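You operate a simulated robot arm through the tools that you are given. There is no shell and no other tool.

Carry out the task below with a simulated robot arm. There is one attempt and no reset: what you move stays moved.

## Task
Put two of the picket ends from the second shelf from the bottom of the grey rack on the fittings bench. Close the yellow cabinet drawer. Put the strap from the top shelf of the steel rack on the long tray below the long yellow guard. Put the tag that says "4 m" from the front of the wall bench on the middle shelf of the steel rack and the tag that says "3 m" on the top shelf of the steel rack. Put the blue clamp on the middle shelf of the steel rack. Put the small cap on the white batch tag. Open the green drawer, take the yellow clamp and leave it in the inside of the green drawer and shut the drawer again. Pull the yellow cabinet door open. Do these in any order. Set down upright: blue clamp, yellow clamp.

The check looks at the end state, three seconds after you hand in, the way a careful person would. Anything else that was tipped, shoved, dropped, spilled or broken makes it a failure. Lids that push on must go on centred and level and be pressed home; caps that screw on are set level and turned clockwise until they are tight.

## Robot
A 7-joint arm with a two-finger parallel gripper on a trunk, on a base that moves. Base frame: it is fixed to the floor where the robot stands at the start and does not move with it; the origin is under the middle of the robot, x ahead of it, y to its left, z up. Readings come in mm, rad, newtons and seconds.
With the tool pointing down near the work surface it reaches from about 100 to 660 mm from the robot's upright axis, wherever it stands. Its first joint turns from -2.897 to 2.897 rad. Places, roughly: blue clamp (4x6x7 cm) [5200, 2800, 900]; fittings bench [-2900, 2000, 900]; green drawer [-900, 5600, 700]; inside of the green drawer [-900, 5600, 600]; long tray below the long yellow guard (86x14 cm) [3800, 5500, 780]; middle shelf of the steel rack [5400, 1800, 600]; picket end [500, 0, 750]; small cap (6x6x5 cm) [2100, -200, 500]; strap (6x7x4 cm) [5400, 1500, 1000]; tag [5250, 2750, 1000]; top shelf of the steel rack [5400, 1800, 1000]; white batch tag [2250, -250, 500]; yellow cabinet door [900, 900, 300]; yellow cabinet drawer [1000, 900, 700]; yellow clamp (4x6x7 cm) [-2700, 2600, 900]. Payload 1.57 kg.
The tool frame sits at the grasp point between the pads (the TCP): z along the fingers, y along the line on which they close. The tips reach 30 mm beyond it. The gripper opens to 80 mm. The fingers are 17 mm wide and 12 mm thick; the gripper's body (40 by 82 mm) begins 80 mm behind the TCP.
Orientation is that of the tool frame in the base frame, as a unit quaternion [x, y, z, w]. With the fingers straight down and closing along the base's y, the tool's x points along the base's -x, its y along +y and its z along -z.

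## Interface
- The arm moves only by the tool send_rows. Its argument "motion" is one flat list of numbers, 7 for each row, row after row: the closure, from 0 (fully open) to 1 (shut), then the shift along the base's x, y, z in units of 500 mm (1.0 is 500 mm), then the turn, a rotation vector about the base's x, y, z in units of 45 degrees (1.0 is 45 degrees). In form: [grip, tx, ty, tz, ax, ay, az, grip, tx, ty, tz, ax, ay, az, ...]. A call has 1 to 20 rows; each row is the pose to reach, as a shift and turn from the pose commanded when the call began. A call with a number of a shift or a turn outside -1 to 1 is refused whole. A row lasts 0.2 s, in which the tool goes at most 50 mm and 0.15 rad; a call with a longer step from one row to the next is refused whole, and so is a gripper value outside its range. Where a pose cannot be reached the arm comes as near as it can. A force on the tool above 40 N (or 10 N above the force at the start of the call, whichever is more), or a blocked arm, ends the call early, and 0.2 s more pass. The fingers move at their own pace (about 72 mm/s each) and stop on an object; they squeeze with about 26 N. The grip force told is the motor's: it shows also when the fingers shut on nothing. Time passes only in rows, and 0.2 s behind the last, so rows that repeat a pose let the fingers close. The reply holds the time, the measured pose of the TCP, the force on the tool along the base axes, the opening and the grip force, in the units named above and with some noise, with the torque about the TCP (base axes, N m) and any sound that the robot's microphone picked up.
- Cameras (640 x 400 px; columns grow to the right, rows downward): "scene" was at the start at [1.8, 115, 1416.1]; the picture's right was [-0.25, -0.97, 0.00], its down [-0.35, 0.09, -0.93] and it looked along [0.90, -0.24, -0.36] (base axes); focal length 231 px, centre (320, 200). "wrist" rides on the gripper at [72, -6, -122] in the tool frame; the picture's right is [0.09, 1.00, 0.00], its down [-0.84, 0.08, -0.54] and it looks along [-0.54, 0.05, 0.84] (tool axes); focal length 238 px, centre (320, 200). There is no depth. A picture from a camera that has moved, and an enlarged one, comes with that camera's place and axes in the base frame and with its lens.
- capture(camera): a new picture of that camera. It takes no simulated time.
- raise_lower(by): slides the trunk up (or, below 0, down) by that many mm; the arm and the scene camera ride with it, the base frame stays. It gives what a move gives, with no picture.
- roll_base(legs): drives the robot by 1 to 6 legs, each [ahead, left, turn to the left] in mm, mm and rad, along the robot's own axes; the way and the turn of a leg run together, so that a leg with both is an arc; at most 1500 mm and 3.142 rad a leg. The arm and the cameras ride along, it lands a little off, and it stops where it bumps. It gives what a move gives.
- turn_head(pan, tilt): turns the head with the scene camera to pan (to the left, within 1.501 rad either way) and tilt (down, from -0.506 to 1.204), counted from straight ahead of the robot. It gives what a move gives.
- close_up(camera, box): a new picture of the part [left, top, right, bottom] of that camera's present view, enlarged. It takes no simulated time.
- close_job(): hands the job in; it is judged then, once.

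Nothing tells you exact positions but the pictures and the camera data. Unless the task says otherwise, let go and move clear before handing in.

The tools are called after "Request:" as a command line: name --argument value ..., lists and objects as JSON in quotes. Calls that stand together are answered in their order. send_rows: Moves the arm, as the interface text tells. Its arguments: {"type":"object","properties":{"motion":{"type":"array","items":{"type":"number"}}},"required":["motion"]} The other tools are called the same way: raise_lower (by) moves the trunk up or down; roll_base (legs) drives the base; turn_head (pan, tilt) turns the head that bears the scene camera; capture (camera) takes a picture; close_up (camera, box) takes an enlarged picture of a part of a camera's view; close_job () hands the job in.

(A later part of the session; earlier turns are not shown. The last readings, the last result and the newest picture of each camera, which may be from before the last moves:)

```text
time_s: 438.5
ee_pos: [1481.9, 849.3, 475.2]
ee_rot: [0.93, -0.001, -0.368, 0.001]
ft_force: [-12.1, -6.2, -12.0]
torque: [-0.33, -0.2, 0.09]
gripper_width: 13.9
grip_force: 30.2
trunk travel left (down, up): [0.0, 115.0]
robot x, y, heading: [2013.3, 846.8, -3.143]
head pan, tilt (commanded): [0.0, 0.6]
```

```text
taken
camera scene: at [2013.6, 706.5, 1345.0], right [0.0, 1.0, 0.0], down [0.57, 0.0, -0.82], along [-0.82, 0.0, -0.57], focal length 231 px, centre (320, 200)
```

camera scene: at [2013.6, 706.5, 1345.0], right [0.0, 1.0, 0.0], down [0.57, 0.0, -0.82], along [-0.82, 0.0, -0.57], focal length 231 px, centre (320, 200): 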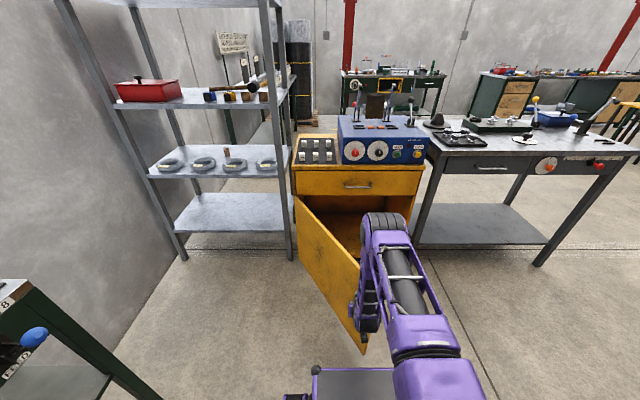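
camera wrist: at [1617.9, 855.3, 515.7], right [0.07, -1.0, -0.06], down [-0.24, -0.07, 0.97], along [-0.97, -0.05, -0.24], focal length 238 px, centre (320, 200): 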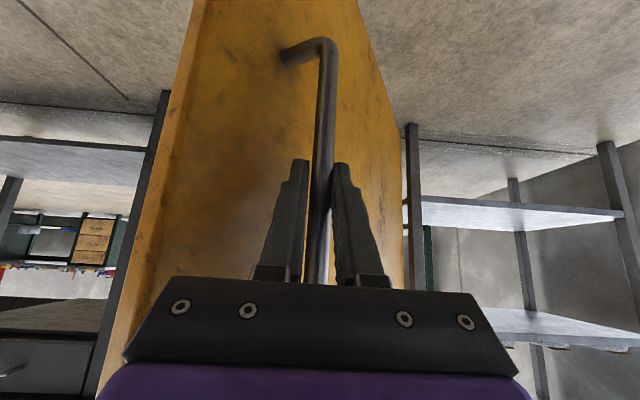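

The door is about 60° open and the gripper still has clearance to the face. I'll take it further, to nearly square.

Request:
roll_base --legs '[[-43.5, 104, 0], [-21, 87, 0]]'

Request:
capture --camera "wrist"

Request:
capture --camera "scene"

```text
time_s: 441.3
ee_pos: [1546.2, 660.0, 476.7]
ee_rot: [0.929, 0.0, -0.369, 0.001]
ft_force: [-25.4, -3.1, -8.1]
torque: [-0.41, 0.17, 0.04]
gripper_width: 13.7
grip_force: 30.3
trunk travel left (down, up): [0.0, 115.0]
robot x, y, heading: [2077.4, 658.4, -3.141]
head pan, tilt (commanded): [0.0, 0.6]
```

```text
taken
camera wrist: at [1680.9, 665.4, 516.3], right [0.07, -1.0, -0.06], down [-0.24, -0.07, 0.97], along [-0.97, -0.05, -0.24], focal length 238 px, centre (320, 200)
```

wrist: 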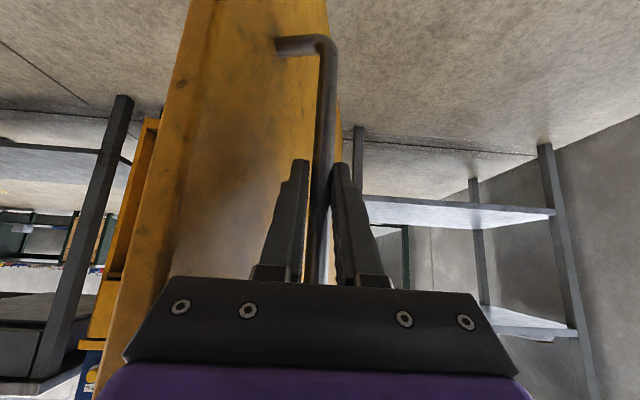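

```text
taken
camera scene: at [2078.1, 516.6, 1345.1], right [0.0, 1.0, 0.0], down [0.57, 0.0, -0.82], along [-0.82, 0.0, -0.57], focal length 231 px, centre (320, 200)
```

scene: 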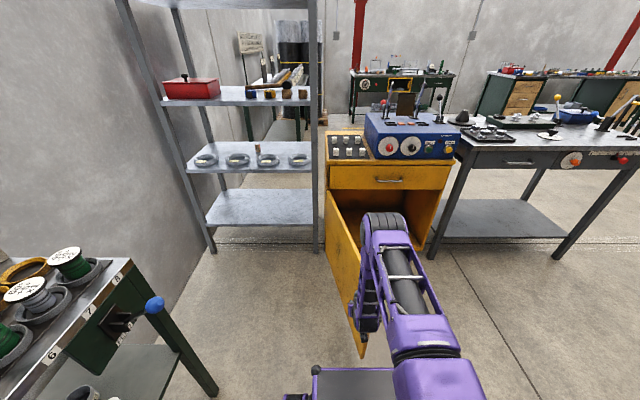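

The door stands open at roughly 77°. I'll open the fingers just enough to release the bar and draw back.

Request:
send_rows --motion '[0.8, 0, 0, 0, 0, 0, 0, 0.6, 0, 0, 0, 0, 0, 0, 0.6, 0, 0, 0, 0, 0, 0, 0.6, 0.04, 0, 0.03, 0, 0, 0, 0.6, 0.1, 0, 0.08, 0, 0, 0, 0.4, 0.12, 0, 0.16, 0, 0, 0, 0, 0.12, 0, 0.24, 0, 0, 0, 0, 0.12, 0, 0.32, 0, 0, 0]'

Request:
roll_base --legs '[[-150, 0, 0]]'

Request:
raise_lower --by 50

Request:
capture --camera "scene"

```text
time_s: 443.1
ee_pos: [1604.9, 658.0, 637.9]
ee_rot: [0.929, 0.0, -0.37, 0.001]
ft_force: [-0.7, 0.4, 0.3]
torque: [0.01, 0.01, -0.01]
gripper_width: 80.1
grip_force: 0.0
trunk travel left (down, up): [0.0, 115.0]
robot x, y, heading: [2075.9, 659.4, -3.142]
head pan, tilt (commanded): [0.0, 0.6]
```

```text
time_s: 444.5
ee_pos: [1754.7, 658.9, 637.6]
ee_rot: [0.929, -0.001, -0.371, 0.0]
ft_force: [0.5, 0.8, -0.1]
torque: [0.01, -0.03, 0.0]
gripper_width: 79.8
grip_force: 0.1
trunk travel left (down, up): [0.0, 115.0]
robot x, y, heading: [2223.7, 654.0, 3.147]
head pan, tilt (commanded): [0.0, 0.6]
```

```text
time_s: 445.4
ee_pos: [1754.1, 658.5, 687.4]
ee_rot: [0.929, -0.001, -0.371, 0.001]
ft_force: [-0.1, -1.2, -0.2]
torque: [-0.05, -0.02, 0.0]
gripper_width: 80.2
grip_force: 0.0
trunk travel left (down, up): [-50.0, 65.0]
robot x, y, heading: [2225.3, 658.2, 3.143]
head pan, tilt (commanded): [0.0, 0.6]
```

```text
taken
camera scene: at [2228.5, 516.6, 1395.0], right [0.0, 1.0, 0.0], down [0.56, 0.0, -0.83], along [-0.83, 0.0, -0.56], focal length 231 px, centre (320, 200)
```

scene: 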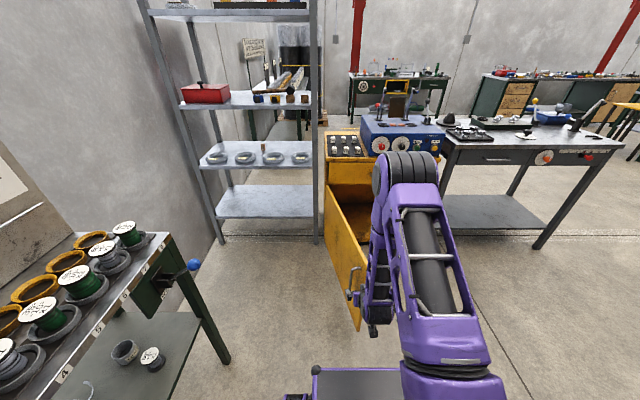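

Door open and drawer shut. Next are the cap and batch tag on the lower shelf of the spools stand, so I'll turn to face that stand.

Request:
roll_base --legs '[[-30, -150, 0], [0, 0, 1.57]]'

Request:
turn_head --pan 0.1 --tilt 0.6

Request:
capture --camera "scene"

Request:
capture --camera "wrist"

```text
time_s: 451.4
ee_pos: [2255.9, 335.6, 687.8]
ee_rot: [0.657, 0.657, -0.261, 0.263]
ft_force: [-0.1, -0.3, -0.2]
torque: [0.0, -0.04, 0.0]
gripper_width: 80.0
grip_force: 0.0
trunk travel left (down, up): [-50.0, 65.0]
robot x, y, heading: [2252.9, 806.4, -1.569]
head pan, tilt (commanded): [0.0, 0.6]
```

```text
time_s: 452.1
ee_pos: [2255.7, 336.6, 688.3]
ee_rot: [0.657, 0.657, -0.261, 0.263]
ft_force: [-0.5, -0.7, 0.2]
torque: [0.01, 0.0, -0.01]
gripper_width: 80.0
grip_force: 0.0
trunk travel left (down, up): [-50.0, 65.0]
robot x, y, heading: [2254.2, 808.5, -1.566]
head pan, tilt (commanded): [0.099, 0.6]
```

```text
taken
camera scene: at [2406.1, 807.5, 1395.1], right [-0.99, -0.1, 0.0], down [-0.06, 0.56, -0.83], along [0.08, -0.82, -0.56], focal length 231 px, centre (320, 200)
```

scene: 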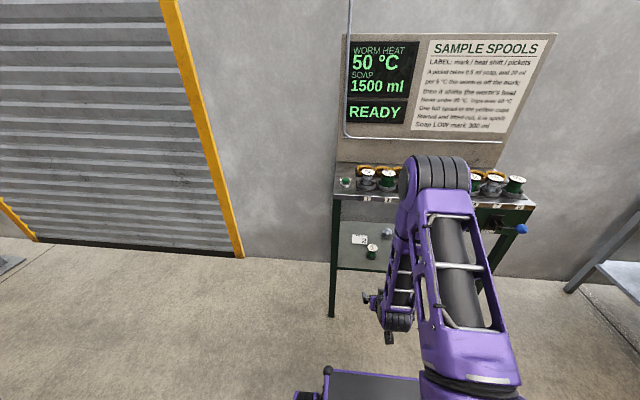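

```text
taken
camera wrist: at [2248.9, 471.1, 727.5], right [1.0, 0.07, -0.06], down [0.08, -0.23, 0.97], along [0.05, -0.97, -0.24], focal length 238 px, centre (320, 200)
```

wrist: 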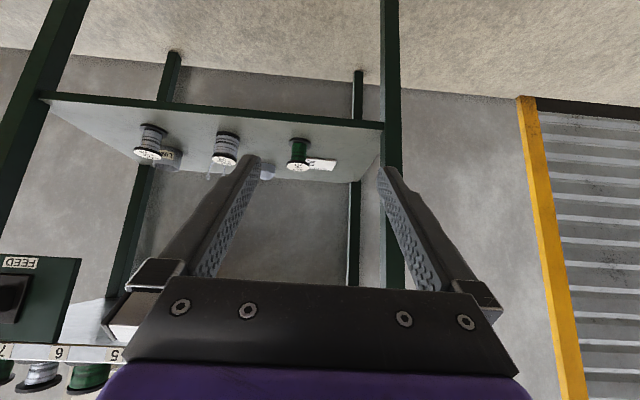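

Request:
close_up --camera "wrist" --box '[100, 90, 400, 220]'

Request:
close_up --camera "scene" --box '[320, 20, 560, 180]'

Request:
close_up --camera "scene" --box '[320, 150, 420, 280]'

```text
2.13 times, centred on (250, 155) of wrist
camera zoom: at [2248.9, 471.1, 727.5], right [1.0, 0.07, -0.06], down [0.08, -0.23, 0.97], along [0.05, -0.97, -0.24], focal length 508 px, centre (469, 296)
```

zoom: 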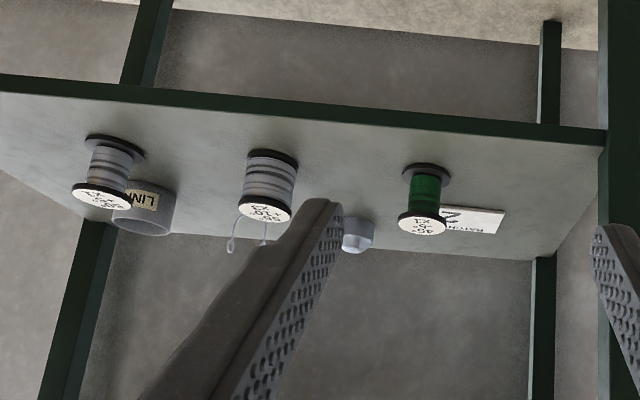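

```text
2.50 times, centred on (440, 100) of scene
camera zoom: at [2406.1, 807.5, 1395.1], right [-0.99, -0.1, 0.0], down [-0.06, 0.56, -0.83], along [0.08, -0.82, -0.56], focal length 578 px, centre (20, 450)
```

zoom: 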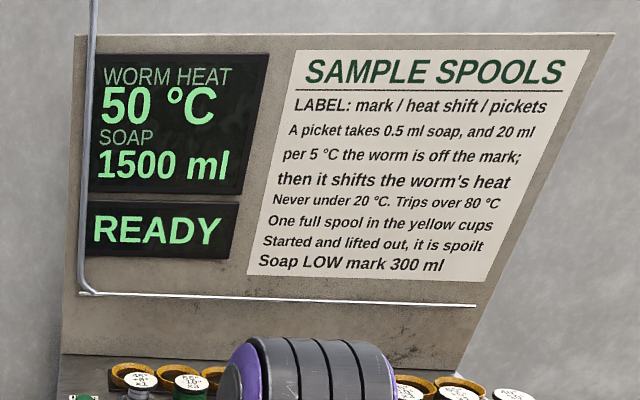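

```text
3.08 times, centred on (370, 215) of scene
camera zoom: at [2406.1, 807.5, 1395.1], right [-0.99, -0.1, 0.0], down [-0.06, 0.56, -0.83], along [0.08, -0.82, -0.56], focal length 711 px, centre (166, 154)
```

zoom: 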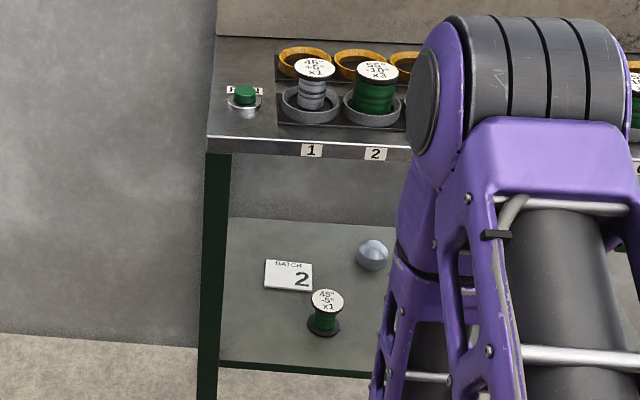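

The small cap is the grey dome at about (2114, -220), and the flat white "BATCH 2" card lies at about (2273, -183), both on the shelf at z ≈ 459. A green spool stands in front at about (2220, -52). I'll lower the trunk and arm and drive up opposite the cap.

Request:
raise_lower --by -50

Request:
send_rows --motion '[0, 0, 0, -0.07, 0, 0, 0, 0, 0, 0, -0.14, 0, 0, 0]'

Request:
roll_base --legs '[[0, -140, 0], [280, 0, 0]]'

Request:
capture --camera "wrist"

Request:
capture --camera "scene"

```text
time_s: 453.0
ee_pos: [2255.7, 337.1, 637.5]
ee_rot: [0.657, 0.657, -0.261, 0.262]
ft_force: [-0.2, 0.5, -0.3]
torque: [0.03, -0.02, 0.02]
gripper_width: 80.2
grip_force: 0.1
trunk travel left (down, up): [0.0, 115.0]
robot x, y, heading: [2256.5, 806.9, -1.572]
head pan, tilt (commanded): [0.099, 0.6]
```

```text
time_s: 453.6
ee_pos: [2256.8, 335.9, 568.3]
ee_rot: [0.657, 0.657, -0.261, 0.263]
ft_force: [-0.3, 0.3, -0.2]
torque: [-0.02, 0.01, -0.02]
gripper_width: 80.2
grip_force: 0.1
trunk travel left (down, up): [0.0, 115.0]
robot x, y, heading: [2252.0, 805.4, -1.567]
head pan, tilt (commanded): [0.099, 0.6]
```

```text
time_s: 457.1
ee_pos: [2115.5, 53.4, 567.0]
ee_rot: [0.658, 0.656, -0.262, 0.263]
ft_force: [0.6, 0.6, -0.2]
torque: [-0.01, -0.02, 0.01]
gripper_width: 79.9
grip_force: 0.1
trunk travel left (down, up): [0.0, 115.0]
robot x, y, heading: [2117.3, 526.8, -1.576]
head pan, tilt (commanded): [0.099, 0.6]
```

```text
taken
camera wrist: at [2108.9, 189.7, 606.9], right [1.0, 0.06, -0.06], down [0.07, -0.23, 0.97], along [0.05, -0.97, -0.24], focal length 238 px, centre (320, 200)
```

wrist: 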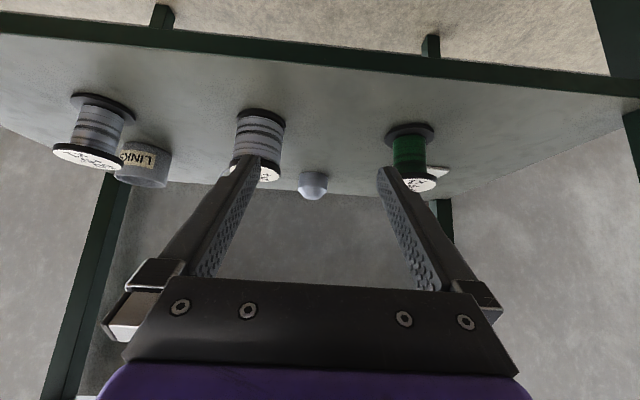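

```text
taken
camera scene: at [2266.5, 525.5, 1345.1], right [-1.0, -0.1, 0.0], down [-0.06, 0.56, -0.83], along [0.08, -0.82, -0.56], focal length 231 px, centre (320, 200)
```

scene: 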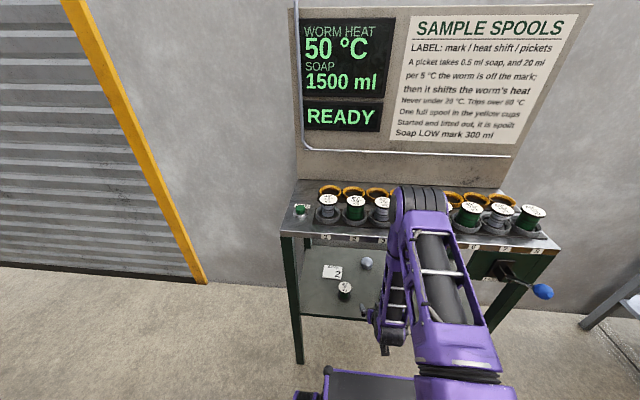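

The cap sits behind a gap between a grey spool at about (2052, -44) and the green spool at about (2221, -52), both about 80 mm tall. I'll raise slightly and approach at a small angle through the middle of that gap.

Request:
send_rows --motion '[0, 0, 0, 0.05, 0, 0, 0, 0, 0, 0, 0.1, 0, 0, 0]'

Request:
roll_base --legs '[[50, 66, -0.118], [60, 0, 0]]'

Request:
capture --camera "wrist"

```text
time_s: 457.7
ee_pos: [2114.5, 53.8, 617.4]
ee_rot: [0.658, 0.656, -0.262, 0.261]
ft_force: [-0.5, 0.3, -1.1]
torque: [0.02, 0.0, 0.01]
gripper_width: 79.9
grip_force: 0.1
trunk travel left (down, up): [0.0, 115.0]
robot x, y, heading: [2114.4, 526.2, -1.572]
head pan, tilt (commanded): [0.099, 0.6]
```

```text
time_s: 459.7
ee_pos: [2116.7, -42.6, 615.4]
ee_rot: [0.698, 0.618, -0.27, 0.241]
ft_force: [-0.6, -0.4, -0.2]
torque: [-0.01, 0.0, 0.01]
gripper_width: 80.0
grip_force: 0.0
trunk travel left (down, up): [0.0, 115.0]
robot x, y, heading: [2169.6, 414.4, -1.687]
head pan, tilt (commanded): [0.099, 0.6]
stopped in leg 2: the robot was blocked; the commanded pose is now the measured one
```

```text
taken
camera wrist: at [2126.4, 91.0, 657.6], right [1.0, -0.05, -0.06], down [0.04, -0.26, 0.97], along [-0.06, -0.96, -0.26], focal length 238 px, centre (320, 200)
```

wrist: 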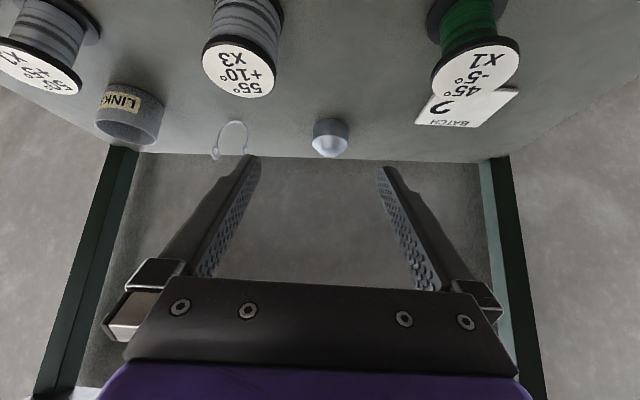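

The base touched the stand's front, so I'll back off a little and reach the rest with the arm. The cap's centre is about (2116, -230), and the card spans x 2234 to 2323, y -140 to -210. I'll extend over the spools at this height first.

Request:
roll_base --legs '[[-12, 0, 0]]'

Request:
send_rows --motion '[0, -0.005, -0.08, 0, 0, 0, 0, 0, -0.01, -0.16, 0, 0, 0, 0, 0, -0.015, -0.24, -0.02, 0, 0, 0]'

Request:
capture --camera "wrist"

Request:
capture --camera "scene"

```text
time_s: 460.5
ee_pos: [2117.3, -33.7, 613.8]
ee_rot: [0.698, 0.618, -0.271, 0.241]
ft_force: [-0.1, 0.7, 0.6]
torque: [-0.02, -0.03, 0.01]
gripper_width: 80.0
grip_force: 0.0
trunk travel left (down, up): [0.0, 115.0]
robot x, y, heading: [2169.1, 428.2, -1.687]
head pan, tilt (commanded): [0.099, 0.6]
```

```text
time_s: 461.3
ee_pos: [2118.7, -19.3, 584.1]
ee_rot: [0.723, 0.637, -0.202, 0.175]
ft_force: [-0.8, 0.3, -0.6]
torque: [0.02, 0.0, 0.0]
gripper_width: 80.1
grip_force: 0.1
trunk travel left (down, up): [0.0, 115.0]
robot x, y, heading: [2172.3, 432.4, -1.687]
head pan, tilt (commanded): [0.099, 0.6]
stopped in row 3: the arm was blocked; the commanded pose is now the measured one
```

```text
taken
camera wrist: at [2128.0, 103.4, 652.9], right [1.0, -0.05, -0.05], down [0.02, -0.45, 0.9], along [-0.07, -0.89, -0.44], focal length 238 px, centre (320, 200)
```

wrist: 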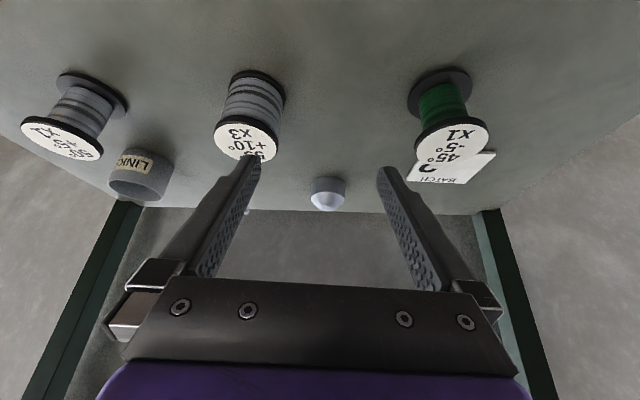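

```text
taken
camera scene: at [2323.4, 429.0, 1348.1], right [-1.0, 0.02, 0.0], down [0.01, 0.55, -0.83], along [-0.02, -0.83, -0.55], focal length 231 px, centre (320, 200)
```

scene: 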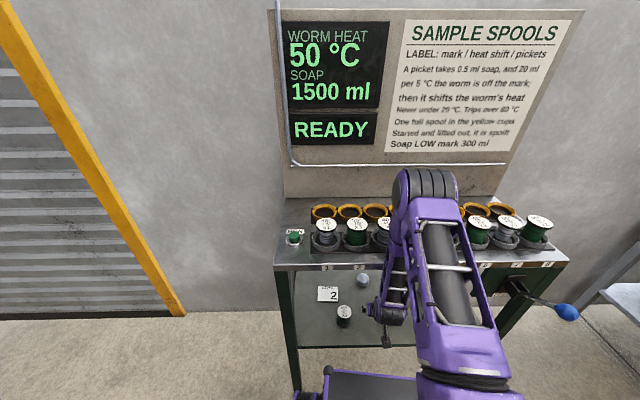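

The forearm met the top shelf's front edge, so I'll back straight out. Standing farther away with a straighter, lower arm should pass under that shelf.

Request:
roll_base --legs '[[-110, 0, 0]]'

Request:
capture --camera "scene"

Request:
close_up --camera "scene" --box '[260, 180, 600, 400]'

```text
time_s: 462.4
ee_pos: [2132.5, 77.2, 574.1]
ee_rot: [0.723, 0.638, -0.199, 0.174]
ft_force: [0.5, 0.7, 0.0]
torque: [0.0, -0.04, 0.02]
gripper_width: 80.2
grip_force: 0.1
trunk travel left (down, up): [0.0, 115.0]
robot x, y, heading: [2184.5, 540.5, -1.692]
head pan, tilt (commanded): [0.099, 0.6]
```

```text
taken
camera scene: at [2335.7, 521.4, 1345.1], right [-1.0, 0.02, 0.0], down [0.01, 0.56, -0.83], along [-0.02, -0.82, -0.56], focal length 231 px, centre (320, 200)
```

scene: 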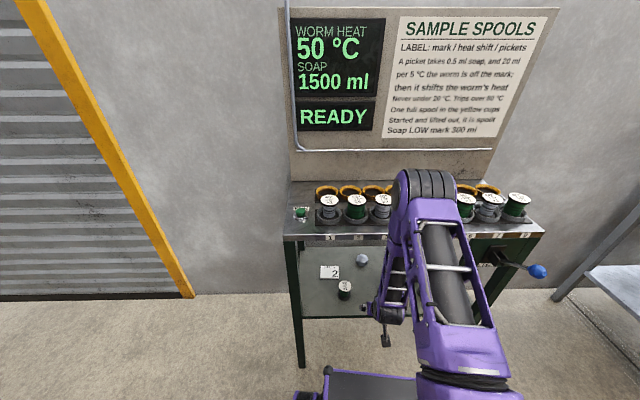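

```text
1.82 times, centred on (430, 290) of scene
camera zoom: at [2335.7, 521.4, 1345.1], right [-1.0, 0.02, 0.0], down [0.01, 0.56, -0.83], along [-0.02, -0.82, -0.56], focal length 420 px, centre (120, 36)
```

zoom: 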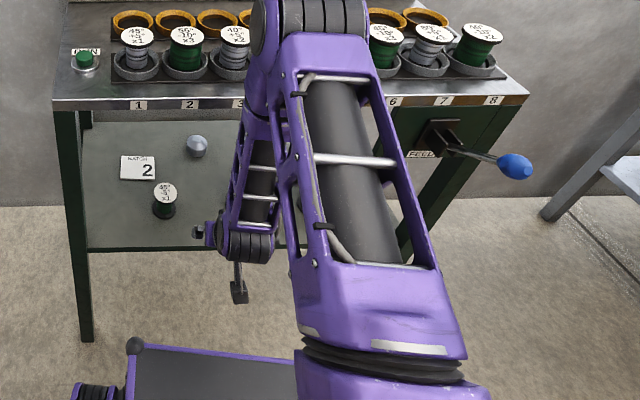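

Nothing on the stand was disturbed. From here I'll restore the tilt to about 47°, then extend low under the top shelf and over the spools.

Request:
send_rows --motion '[0, 0, 0, 0.02, -0.12, 0.014, 0, 0, 0, 0, 0.035, -0.24, 0.028, 0, 0, 0, 0, 0.035, -0.353, 0.042, 0, 0, -0.005, -0.07, 0.035, -0.353, 0.042, 0]'

Request:
capture --camera "wrist"

```text
time_s: 463.4
ee_pos: [2129.4, 42.4, 592.4]
ee_rot: [0.689, 0.608, -0.297, 0.261]
ft_force: [-0.4, 0.8, -0.7]
torque: [0.03, 0.03, 0.0]
gripper_width: 79.9
grip_force: 0.1
trunk travel left (down, up): [0.0, 115.0]
robot x, y, heading: [2181.9, 540.9, -1.694]
head pan, tilt (commanded): [0.099, 0.6]
```

```text
taken
camera wrist: at [2140.7, 179.1, 624.7], right [1.0, -0.06, -0.07], down [0.06, -0.19, 0.98], along [-0.07, -0.98, -0.18], focal length 238 px, centre (320, 200)
```

wrist: 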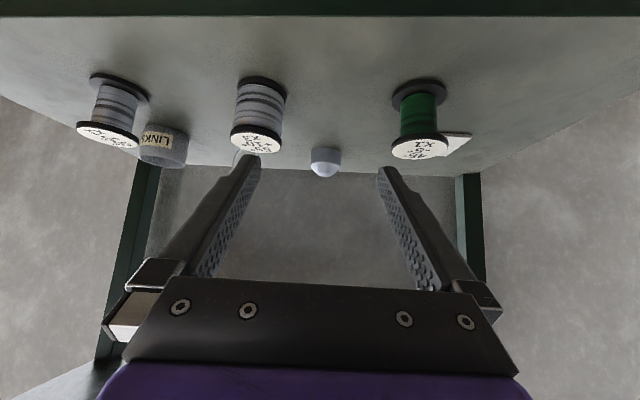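

I'll zoom in to measure the cap from this viewpoint.

Request:
close_up --camera "wrist" --box '[220, 60, 480, 200]'

```text
2.46 times, centred on (350, 130) of wrist
camera zoom: at [2140.7, 179.1, 624.7], right [1.0, -0.06, -0.07], down [0.06, -0.19, 0.98], along [-0.07, -0.98, -0.18], focal length 587 px, centre (246, 372)
```

zoom: 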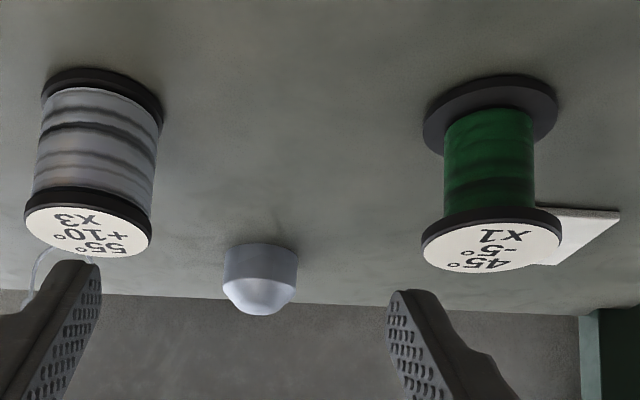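

The cap is a 52 mm cylinder with a domed top, centred at about (2115, -231). I'll extend over the gap between the spools at this height first.

Request:
send_rows --motion '[0, -0.005, -0.083, 0, 0, 0, 0, 0, -0.01, -0.166, 0, 0, 0, 0, 0, -0.015, -0.249, 0, 0, 0, 0, 0, -0.02, -0.332, 0, 0, 0, 0, 0, -0.025, -0.415, 0, 0, 0, 0]'

Request:
capture --camera "wrist"

Request:
capture --camera "scene"

```text
time_s: 464.9
ee_pos: [2116.5, -123.5, 575.7]
ee_rot: [0.695, 0.613, -0.284, 0.246]
ft_force: [0.1, -0.6, 0.4]
torque: [0.03, -0.03, -0.01]
gripper_width: 80.0
grip_force: 0.0
trunk travel left (down, up): [0.0, 115.0]
robot x, y, heading: [2188.8, 563.1, -1.686]
head pan, tilt (commanded): [0.099, 0.6]
stopped in row 5: the arm was blocked; the commanded pose is now the measured one
```

```text
taken
camera wrist: at [2128.2, 11.8, 614.2], right [1.0, -0.06, -0.07], down [0.05, -0.23, 0.97], along [-0.08, -0.97, -0.23], focal length 238 px, centre (320, 200)
```

wrist: 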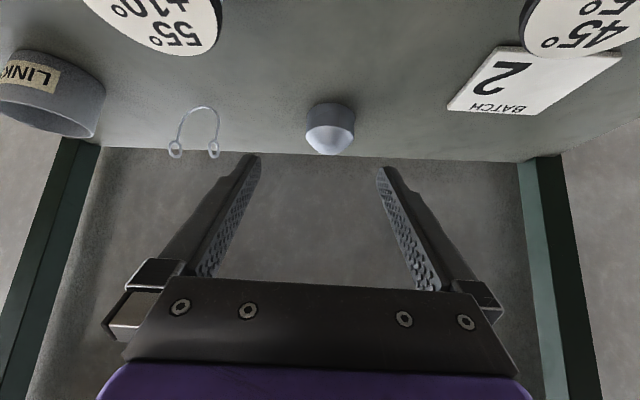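

```text
taken
camera scene: at [2336.2, 546.1, 1344.7], right [-1.0, 0.02, 0.0], down [0.01, 0.56, -0.83], along [-0.02, -0.83, -0.56], focal length 231 px, centre (320, 200)
```

scene: 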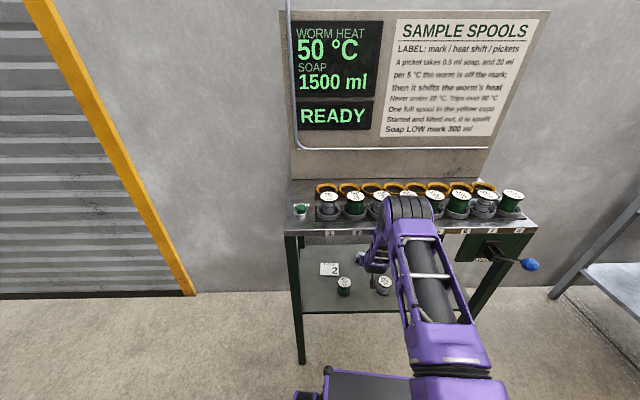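

The arm is blocked again and the base was nudged back about 20 mm, so some link is touching. I'll look closely at where the elbow and forearm are relative to the top shelf and spools.

Request:
close_up --camera "scene" --box '[280, 170, 540, 330]'

```text
2.46 times, centred on (410, 250) of scene
camera zoom: at [2336.2, 546.1, 1344.7], right [-1.0, 0.02, 0.0], down [0.01, 0.56, -0.83], along [-0.02, -0.83, -0.56], focal length 569 px, centre (98, 77)
```

zoom: 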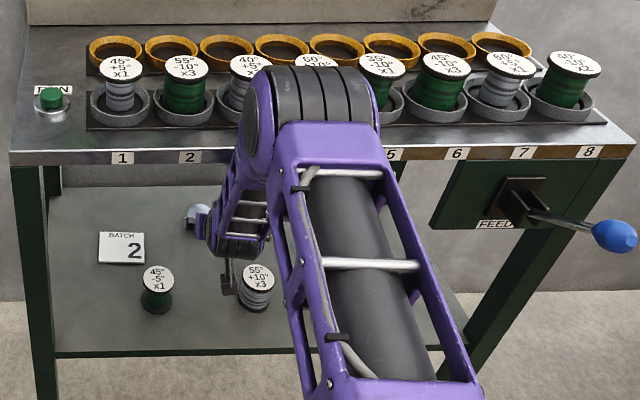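

The elbow drum and forearm are too close to the top shelf's front edge. A stretched, low posture set up outside and then driven straight in along the line through the spool gap should clear it. I'll back out first.

Request:
roll_base --legs '[[-330, 0, 0]]'

Request:
send_rows --motion '[0, -0.008, -0.07, -0.04, -0.02, 0.002, 0, 0, -0.016, -0.14, -0.08, -0.04, 0.005, 0, 0, -0.024, -0.21, -0.12, -0.06, 0.007, 0, 0, -0.032, -0.276, -0.165, -0.06, 0.007, 0]'

Request:
capture --camera "wrist"

Request:
capture --camera "scene"

```text
time_s: 467.0
ee_pos: [2156.0, 199.6, 577.7]
ee_rot: [0.695, 0.612, -0.286, 0.248]
ft_force: [-0.5, -0.1, 0.4]
torque: [0.0, 0.0, -0.03]
gripper_width: 79.8
grip_force: 0.1
trunk travel left (down, up): [0.0, 115.0]
robot x, y, heading: [2226.2, 885.1, -1.695]
head pan, tilt (commanded): [0.099, 0.6]
```

```text
time_s: 468.0
ee_pos: [2143.3, 76.7, 505.1]
ee_rot: [0.688, 0.606, -0.302, 0.262]
ft_force: [0.1, -0.1, -0.5]
torque: [-0.03, -0.01, 0.02]
gripper_width: 79.9
grip_force: 0.1
out of reach, approached as far as the arm can: row 4
trunk travel left (down, up): [0.0, 115.0]
robot x, y, heading: [2228.8, 884.4, -1.698]
head pan, tilt (commanded): [0.099, 0.6]
```

```text
taken
camera wrist: at [2153.5, 214.1, 536.4], right [1.0, -0.07, -0.07], down [0.06, -0.18, 0.98], along [-0.08, -0.98, -0.18], focal length 238 px, centre (320, 200)
```

wrist: 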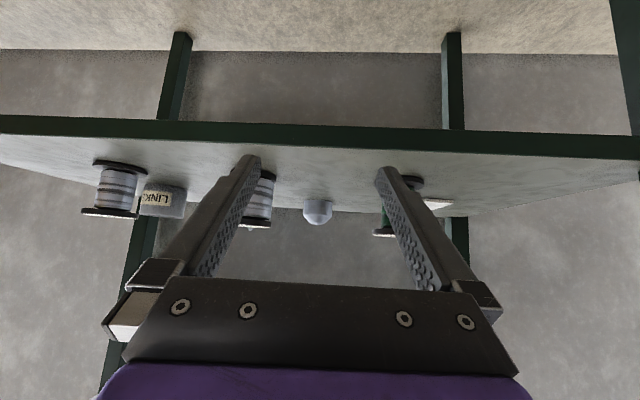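

```text
taken
camera scene: at [2376.2, 868.5, 1345.2], right [-1.0, 0.02, 0.0], down [0.01, 0.56, -0.82], along [-0.02, -0.82, -0.57], focal length 231 px, centre (320, 200)
```

scene: 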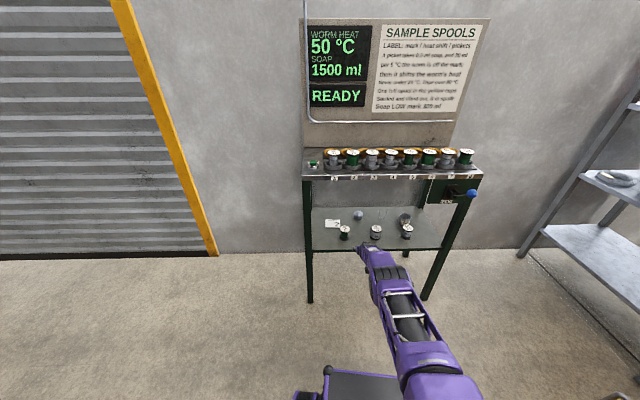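

That posture works: the arm is stretched low, and nothing on the stand has been disturbed. I'll trim the height to 492, line up with the gap, narrow the fingers to about 62 mm, and check before driving in.

Request:
send_rows --motion '[0.22, 0.02, 0.02, -0.01, 0, 0, 0, 0.22, 0.025, 0.04, -0.026, 0, 0, 0, 0.22, 0.025, 0.04, -0.026, 0, 0, 0]'

Request:
roll_base --legs '[[80, 0, 0]]'

Request:
capture --camera "wrist"

```text
time_s: 468.8
ee_pos: [2154.1, 94.9, 493.3]
ee_rot: [0.688, 0.605, -0.302, 0.263]
ft_force: [-0.3, -0.5, 0.3]
torque: [0.02, -0.02, -0.01]
gripper_width: 62.6
grip_force: 0.1
trunk travel left (down, up): [0.0, 115.0]
robot x, y, heading: [2226.6, 887.9, -1.692]
head pan, tilt (commanded): [0.099, 0.6]
```

```text
time_s: 469.9
ee_pos: [2144.4, 16.8, 492.1]
ee_rot: [0.688, 0.605, -0.303, 0.263]
ft_force: [-0.2, -0.4, 0.2]
torque: [-0.01, -0.04, 0.01]
gripper_width: 62.2
grip_force: 0.0
trunk travel left (down, up): [0.0, 115.0]
robot x, y, heading: [2214.8, 805.9, -1.696]
head pan, tilt (commanded): [0.099, 0.6]
```

```text
taken
camera wrist: at [2155.9, 154.4, 524.2], right [1.0, -0.07, -0.07], down [0.06, -0.18, 0.98], along [-0.08, -0.98, -0.17], focal length 238 px, centre (320, 200)
```

wrist: 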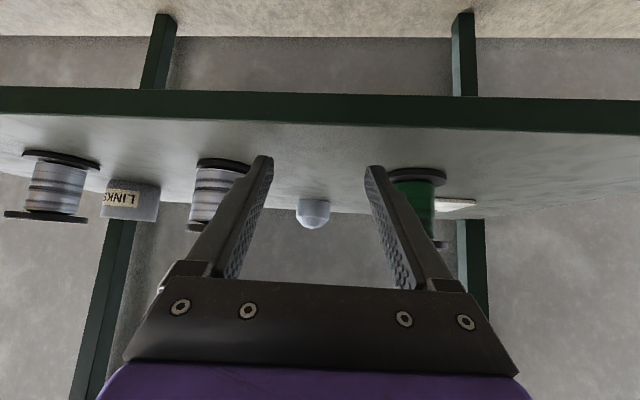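

The line to the cap is right, passing the spool gap with about 12 to 18 mm on each side. I'll drive in another 100 mm and check.

Request:
roll_base --legs '[[100, -1, 0]]'

Request:
capture --camera "wrist"

Request:
close_up --camera "scene" --box '[280, 130, 520, 300]'

```text
time_s: 471.1
ee_pos: [2132.3, -81.3, 493.9]
ee_rot: [0.689, 0.604, -0.303, 0.262]
ft_force: [0.3, 0.2, -0.4]
torque: [0.0, -0.01, -0.01]
gripper_width: 62.5
grip_force: 0.0
trunk travel left (down, up): [0.0, 115.0]
robot x, y, heading: [2206.2, 710.6, -1.693]
head pan, tilt (commanded): [0.099, 0.6]
```

```text
taken
camera wrist: at [2142.9, 56.5, 524.1], right [1.0, -0.07, -0.07], down [0.06, -0.18, 0.98], along [-0.08, -0.98, -0.17], focal length 238 px, centre (320, 200)
```

wrist: 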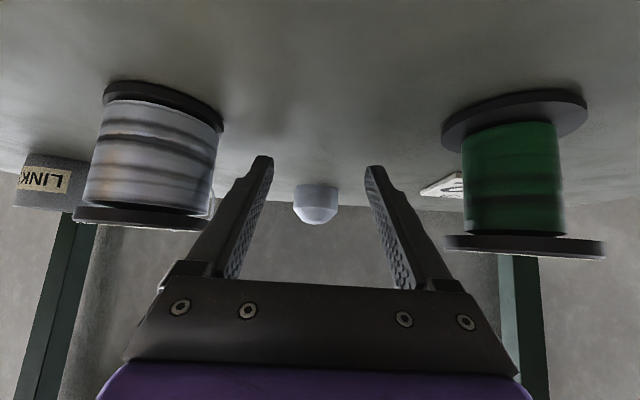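

```text
2.35 times, centred on (400, 215) of scene
camera zoom: at [2353.4, 691.9, 1345.1], right [-1.0, 0.02, 0.0], down [0.01, 0.56, -0.83], along [-0.02, -0.82, -0.56], focal length 544 px, centre (132, 165)
```

zoom: 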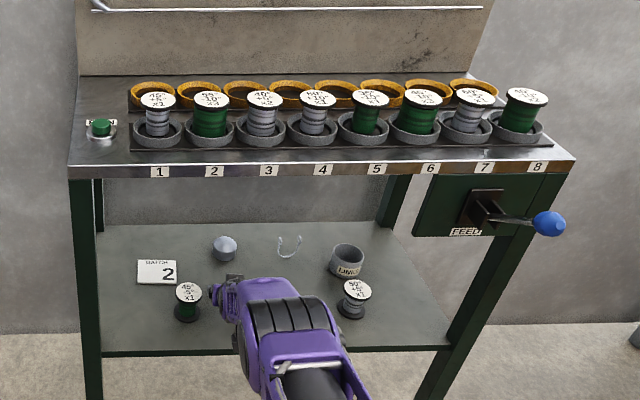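

The fingers are passing cleanly between the spools, and the cap is straight ahead. I'll drive the remaining 138 mm.

Request:
roll_base --legs '[[138, 0, 0]]'

Request:
capture --camera "wrist"

Request:
close_up --camera "scene" --box '[280, 130, 520, 300]'

```text
time_s: 472.4
ee_pos: [2113.3, -217.7, 492.6]
ee_rot: [0.689, 0.604, -0.302, 0.262]
ft_force: [0.8, 0.4, -0.2]
torque: [0.0, 0.03, -0.01]
gripper_width: 62.4
grip_force: 0.0
trunk travel left (down, up): [0.0, 115.0]
robot x, y, heading: [2188.5, 575.8, -1.696]
head pan, tilt (commanded): [0.099, 0.6]
```

```text
taken
camera wrist: at [2125.1, -79.7, 524.1], right [0.99, -0.07, -0.07], down [0.06, -0.18, 0.98], along [-0.08, -0.98, -0.17], focal length 238 px, centre (320, 200)
```

wrist: 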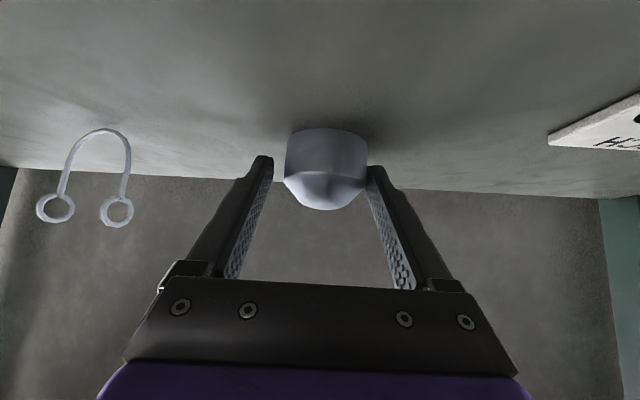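

```text
2.35 times, centred on (400, 215) of scene
camera zoom: at [2336.4, 555.4, 1345.1], right [-1.0, 0.02, 0.0], down [0.01, 0.56, -0.83], along [-0.02, -0.82, -0.56], focal length 544 px, centre (132, 165)
```

zoom: 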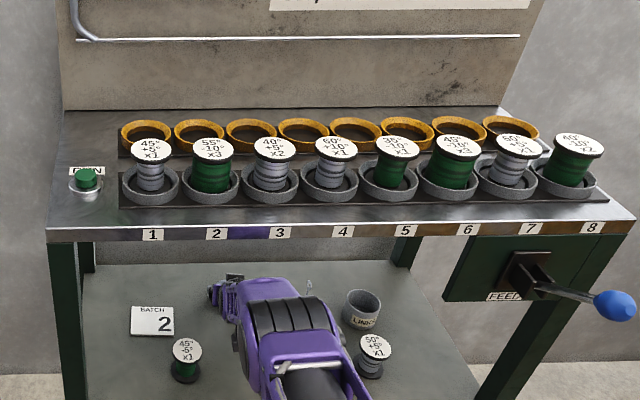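

The cap is between the fingers, about 4 mm off centre. I'll shift over and close.

Request:
send_rows --motion '[0.22, 0.008, -0.006, 0, 0, 0, 0, 0.22, 0.008, -0.006, 0, 0, 0, 0, 0.6, 0.008, -0.006, 0, 0, 0, 0, 1, 0.008, -0.006, 0, 0, 0, 0, 1, 0.008, -0.006, 0, 0, 0, 0]'

Request:
capture --camera "wrist"

```text
time_s: 473.6
ee_pos: [2117.3, -219.6, 494.5]
ee_rot: [0.689, 0.604, -0.303, 0.262]
ft_force: [1.1, 0.6, 0.4]
torque: [0.0, -0.02, -0.01]
gripper_width: 53.2
grip_force: 25.4
trunk travel left (down, up): [0.0, 115.0]
robot x, y, heading: [2188.3, 568.9, -1.696]
head pan, tilt (commanded): [0.099, 0.6]
```

```text
taken
camera wrist: at [2129.1, -82.8, 524.2], right [0.99, -0.07, -0.07], down [0.06, -0.18, 0.98], along [-0.08, -0.98, -0.17], focal length 238 px, centre (320, 200)
```

wrist: 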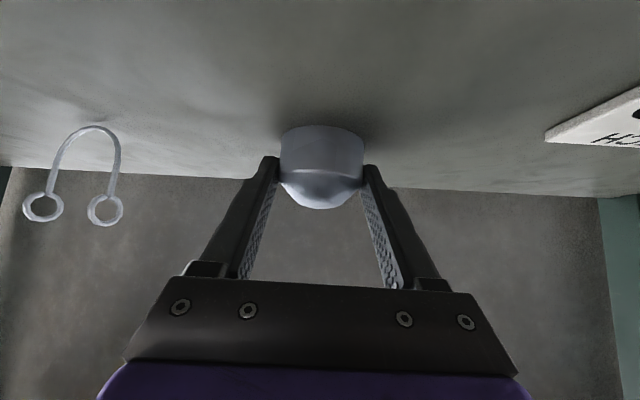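

The cap is held at 53 mm. I'll lift it only slightly, to keep the forearm clear of the top shelf, and back straight out through the spool gap.

Request:
send_rows --motion '[1, 0, 0, 0.01, 0, 0, 0, 1, 0, 0.004, 0.02, 0, 0, 0]'

Request:
capture --camera "wrist"

Request:
roll_base --legs '[[-150, 0, 0]]'

Request:
capture --camera "wrist"

```text
time_s: 474.2
ee_pos: [2117.6, -218.0, 502.8]
ee_rot: [0.688, 0.605, -0.302, 0.262]
ft_force: [-0.6, -0.2, -0.5]
torque: [-0.04, 0.01, -0.02]
gripper_width: 53.6
grip_force: 26.2
trunk travel left (down, up): [0.0, 115.0]
robot x, y, heading: [2186.0, 577.2, -1.694]
head pan, tilt (commanded): [0.099, 0.6]
```

```text
taken
camera wrist: at [2129.0, -80.2, 534.0], right [0.99, -0.07, -0.07], down [0.06, -0.18, 0.98], along [-0.08, -0.98, -0.17], focal length 238 px, centre (320, 200)
```

wrist: 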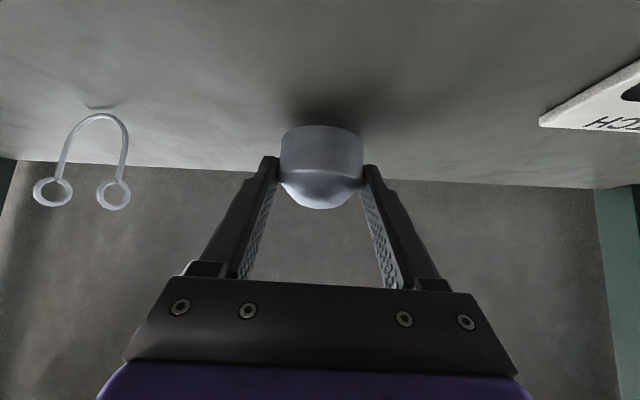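

```text
time_s: 475.5
ee_pos: [2135.3, -69.1, 503.5]
ee_rot: [0.689, 0.604, -0.303, 0.262]
ft_force: [0.6, -0.4, -0.6]
torque: [0.05, 0.02, -0.02]
gripper_width: 53.3
grip_force: 26.4
trunk travel left (down, up): [0.0, 115.0]
robot x, y, heading: [2206.0, 721.6, -1.688]
head pan, tilt (commanded): [0.099, 0.6]
```

```text
taken
camera wrist: at [2147.6, 68.2, 534.2], right [0.99, -0.07, -0.07], down [0.06, -0.18, 0.98], along [-0.08, -0.98, -0.17], focal length 238 px, centre (320, 200)
```

wrist: 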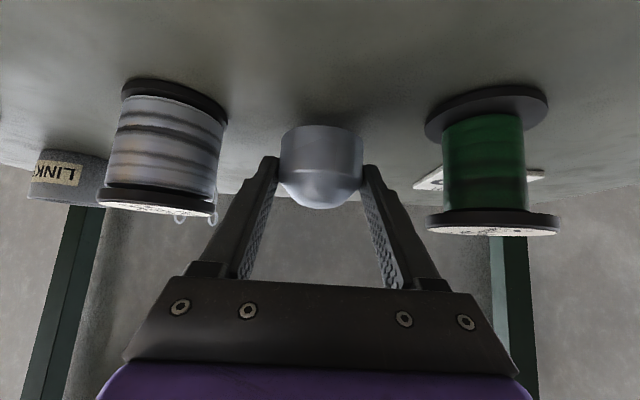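

The cap is clear of the shelf. I'll back fully out and move round to an approach line that passes on the right-hand side of the green spool towards the card.

Request:
roll_base --legs '[[-200, 0, 0], [-47.6, 293.4, 0], [0, 0, -0.116]]'

Request:
capture --camera "wrist"

Request:
capture --camera "scene"

```text
time_s: 480.7
ee_pos: [2363.2, 152.7, 503.4]
ee_rot: [0.723, 0.563, -0.318, 0.243]
ft_force: [0.3, -0.2, -0.5]
torque: [-0.02, -0.04, -0.03]
gripper_width: 53.4
grip_force: 25.9
trunk travel left (down, up): [0.0, 115.0]
robot x, y, heading: [2527.5, 929.0, -1.816]
head pan, tilt (commanded): [0.099, 0.6]
```

```text
taken
camera wrist: at [2391.1, 287.8, 534.3], right [0.98, -0.18, -0.07], down [0.04, -0.19, 0.98], along [-0.2, -0.97, -0.17], focal length 238 px, centre (320, 200)
```

wrist: 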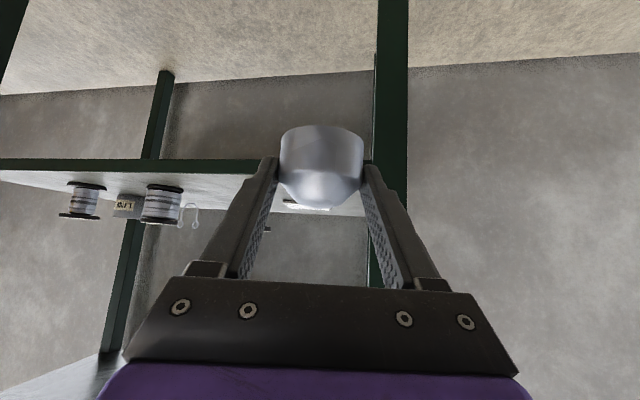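

```text
taken
camera scene: at [2671.5, 895.1, 1345.1], right [-0.99, 0.14, 0.0], down [0.08, 0.56, -0.83], along [-0.12, -0.82, -0.56], focal length 231 px, centre (320, 200)
```

scene: 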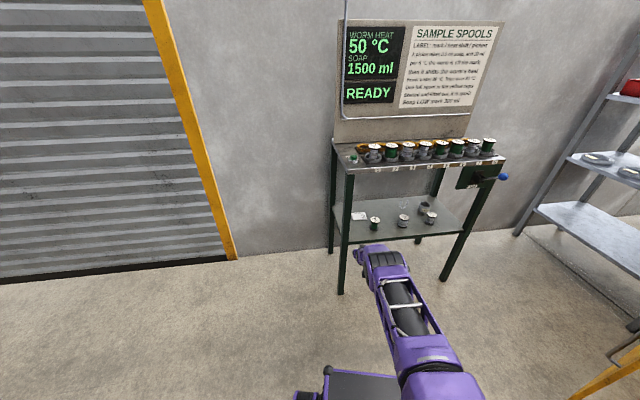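

The approach line looks right, with roughly 15 mm clear of the leg and of the spool. I'll zoom in on the card from here to refine its position.

Request:
close_up --camera "scene" --box '[320, 190, 460, 270]'

```text
4.57 times, centred on (390, 230) of scene
camera zoom: at [2671.5, 895.1, 1345.1], right [-0.99, 0.14, 0.0], down [0.08, 0.56, -0.83], along [-0.12, -0.82, -0.56], focal length 1057 px, centre (0, 63)
```

zoom: 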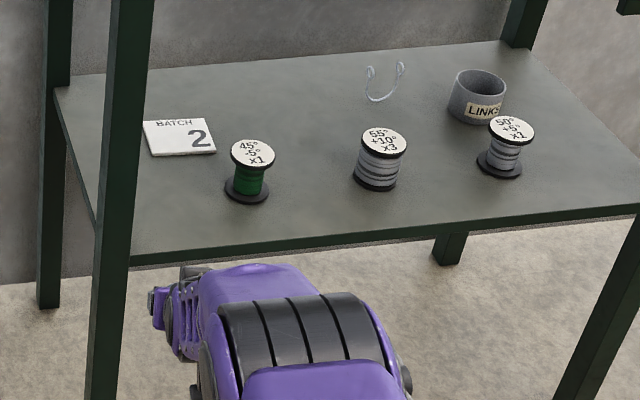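

The card centre is about (2278, -180), and my line leads there. I'll drive in 200 mm first and check the clearances.

Request:
roll_base --legs '[[190, 0, 0]]'

Request:
capture --camera "wrist"

Request:
close_up --camera "scene" --box '[300, 170, 500, 320]'

```text
time_s: 482.2
ee_pos: [2317.5, -31.8, 502.6]
ee_rot: [0.723, 0.563, -0.318, 0.243]
ft_force: [-0.9, 1.4, -0.2]
torque: [-0.01, -0.03, 0.0]
gripper_width: 53.8
grip_force: 26.0
trunk travel left (down, up): [0.0, 115.0]
robot x, y, heading: [2478.2, 746.4, -1.814]
head pan, tilt (commanded): [0.099, 0.6]
```

```text
taken
camera wrist: at [2345.1, 103.7, 534.3], right [0.98, -0.19, -0.07], down [0.04, -0.19, 0.98], along [-0.2, -0.96, -0.17], focal length 238 px, centre (320, 200)
```

wrist: 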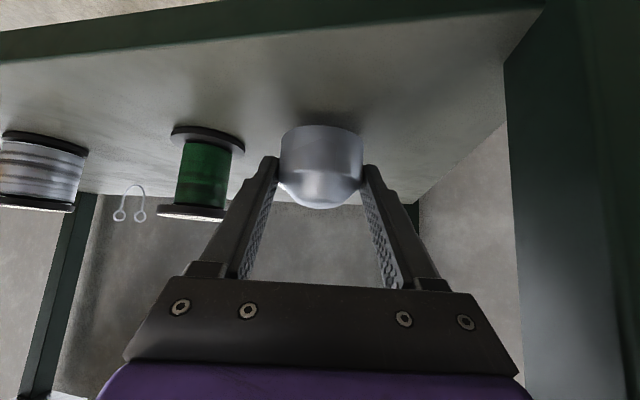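

```text
2.67 times, centred on (400, 245) of scene
camera zoom: at [2625.9, 710.8, 1345.1], right [-0.99, 0.14, 0.0], down [0.08, 0.56, -0.83], along [-0.12, -0.82, -0.56], focal length 616 px, centre (107, 80)
```

zoom: 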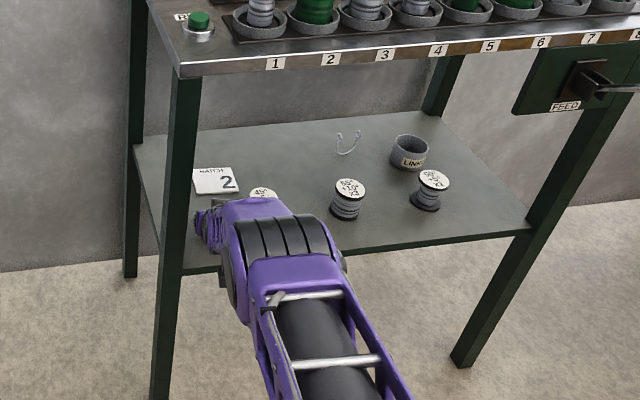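

There's room on both sides. I'll drive the last 141 mm to put the cap over the card.

Request:
roll_base --legs '[[141, 0, 0]]'

Request:
capture --camera "wrist"

Request:
close_up --camera "scene" --box '[300, 170, 500, 320]'

```text
time_s: 483.6
ee_pos: [2284.3, -166.9, 503.3]
ee_rot: [0.724, 0.562, -0.317, 0.243]
ft_force: [-0.5, -0.7, -1.8]
torque: [0.02, -0.01, -0.01]
gripper_width: 53.3
grip_force: 25.7
trunk travel left (down, up): [0.0, 115.0]
robot x, y, heading: [2444.2, 606.6, -1.814]
head pan, tilt (commanded): [0.099, 0.6]
```

```text
taken
camera wrist: at [2311.2, -32.5, 534.2], right [0.98, -0.19, -0.07], down [0.04, -0.19, 0.98], along [-0.2, -0.96, -0.17], focal length 238 px, centre (320, 200)
```

wrist: 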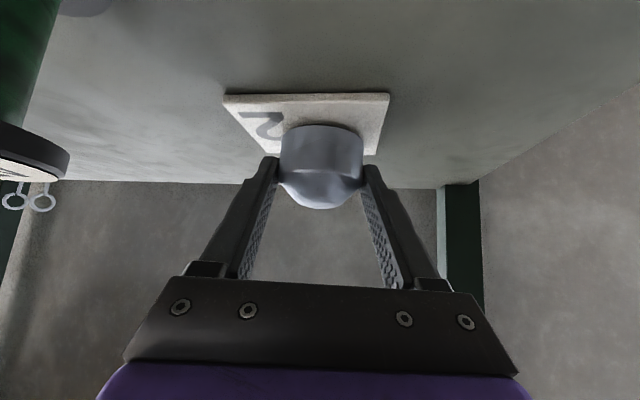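

```text
2.67 times, centred on (400, 245) of scene
camera zoom: at [2592.2, 574.5, 1345.1], right [-0.99, 0.14, 0.0], down [0.08, 0.56, -0.83], along [-0.12, -0.82, -0.56], focal length 616 px, centre (107, 80)
```

zoom: 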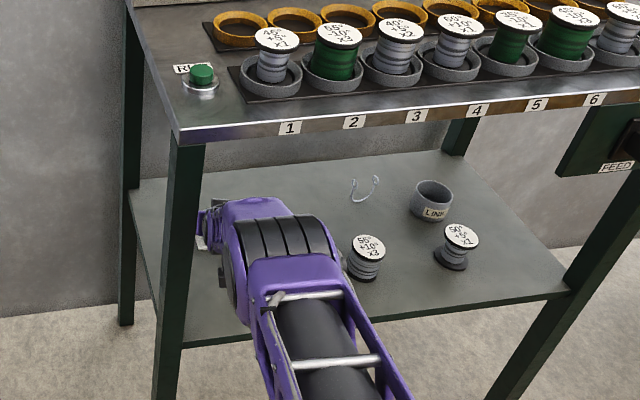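

The cap is centred over the card, within a few millimetres. I'll lower it gently until it touches.

Request:
send_rows --motion '[1, -0.004, 0, -0.006, 0, 0, 0, 1, -0.006, 0, -0.01, 0, 0, 0, 1, -0.006, 0, -0.01, 0, 0, 0]'

Request:
send_rows --motion '[1, 0, 0, -0.005, 0, 0, 0, 1, 0, 0, -0.005, 0, 0, 0]'

Request:
capture --camera "wrist"

```text
time_s: 484.4
ee_pos: [2279.4, -167.3, 498.7]
ee_rot: [0.723, 0.562, -0.318, 0.245]
ft_force: [1.2, -0.5, 4.4]
torque: [-0.05, -0.12, -0.01]
gripper_width: 53.4
grip_force: 26.2
trunk travel left (down, up): [0.0, 115.0]
robot x, y, heading: [2448.4, 610.8, -1.814]
head pan, tilt (commanded): [0.099, 0.6]
```

```text
time_s: 485.0
ee_pos: [2280.8, -170.0, 499.9]
ee_rot: [0.722, 0.562, -0.319, 0.246]
ft_force: [-0.5, 2.7, 16.5]
torque: [0.19, -0.19, 0.07]
gripper_width: 53.7
grip_force: 26.4
trunk travel left (down, up): [0.0, 115.0]
robot x, y, heading: [2443.6, 610.0, -1.813]
head pan, tilt (commanded): [0.099, 0.6]
```

```text
taken
camera wrist: at [2308.0, -33.8, 529.3], right [0.98, -0.19, -0.07], down [0.04, -0.18, 0.98], along [-0.2, -0.97, -0.17], focal length 238 px, centre (320, 200)
```

wrist: 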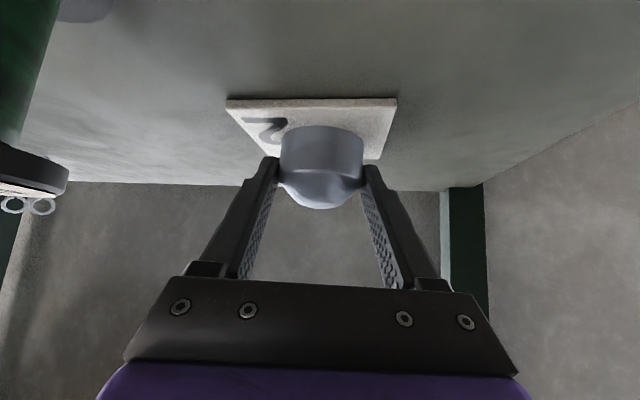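

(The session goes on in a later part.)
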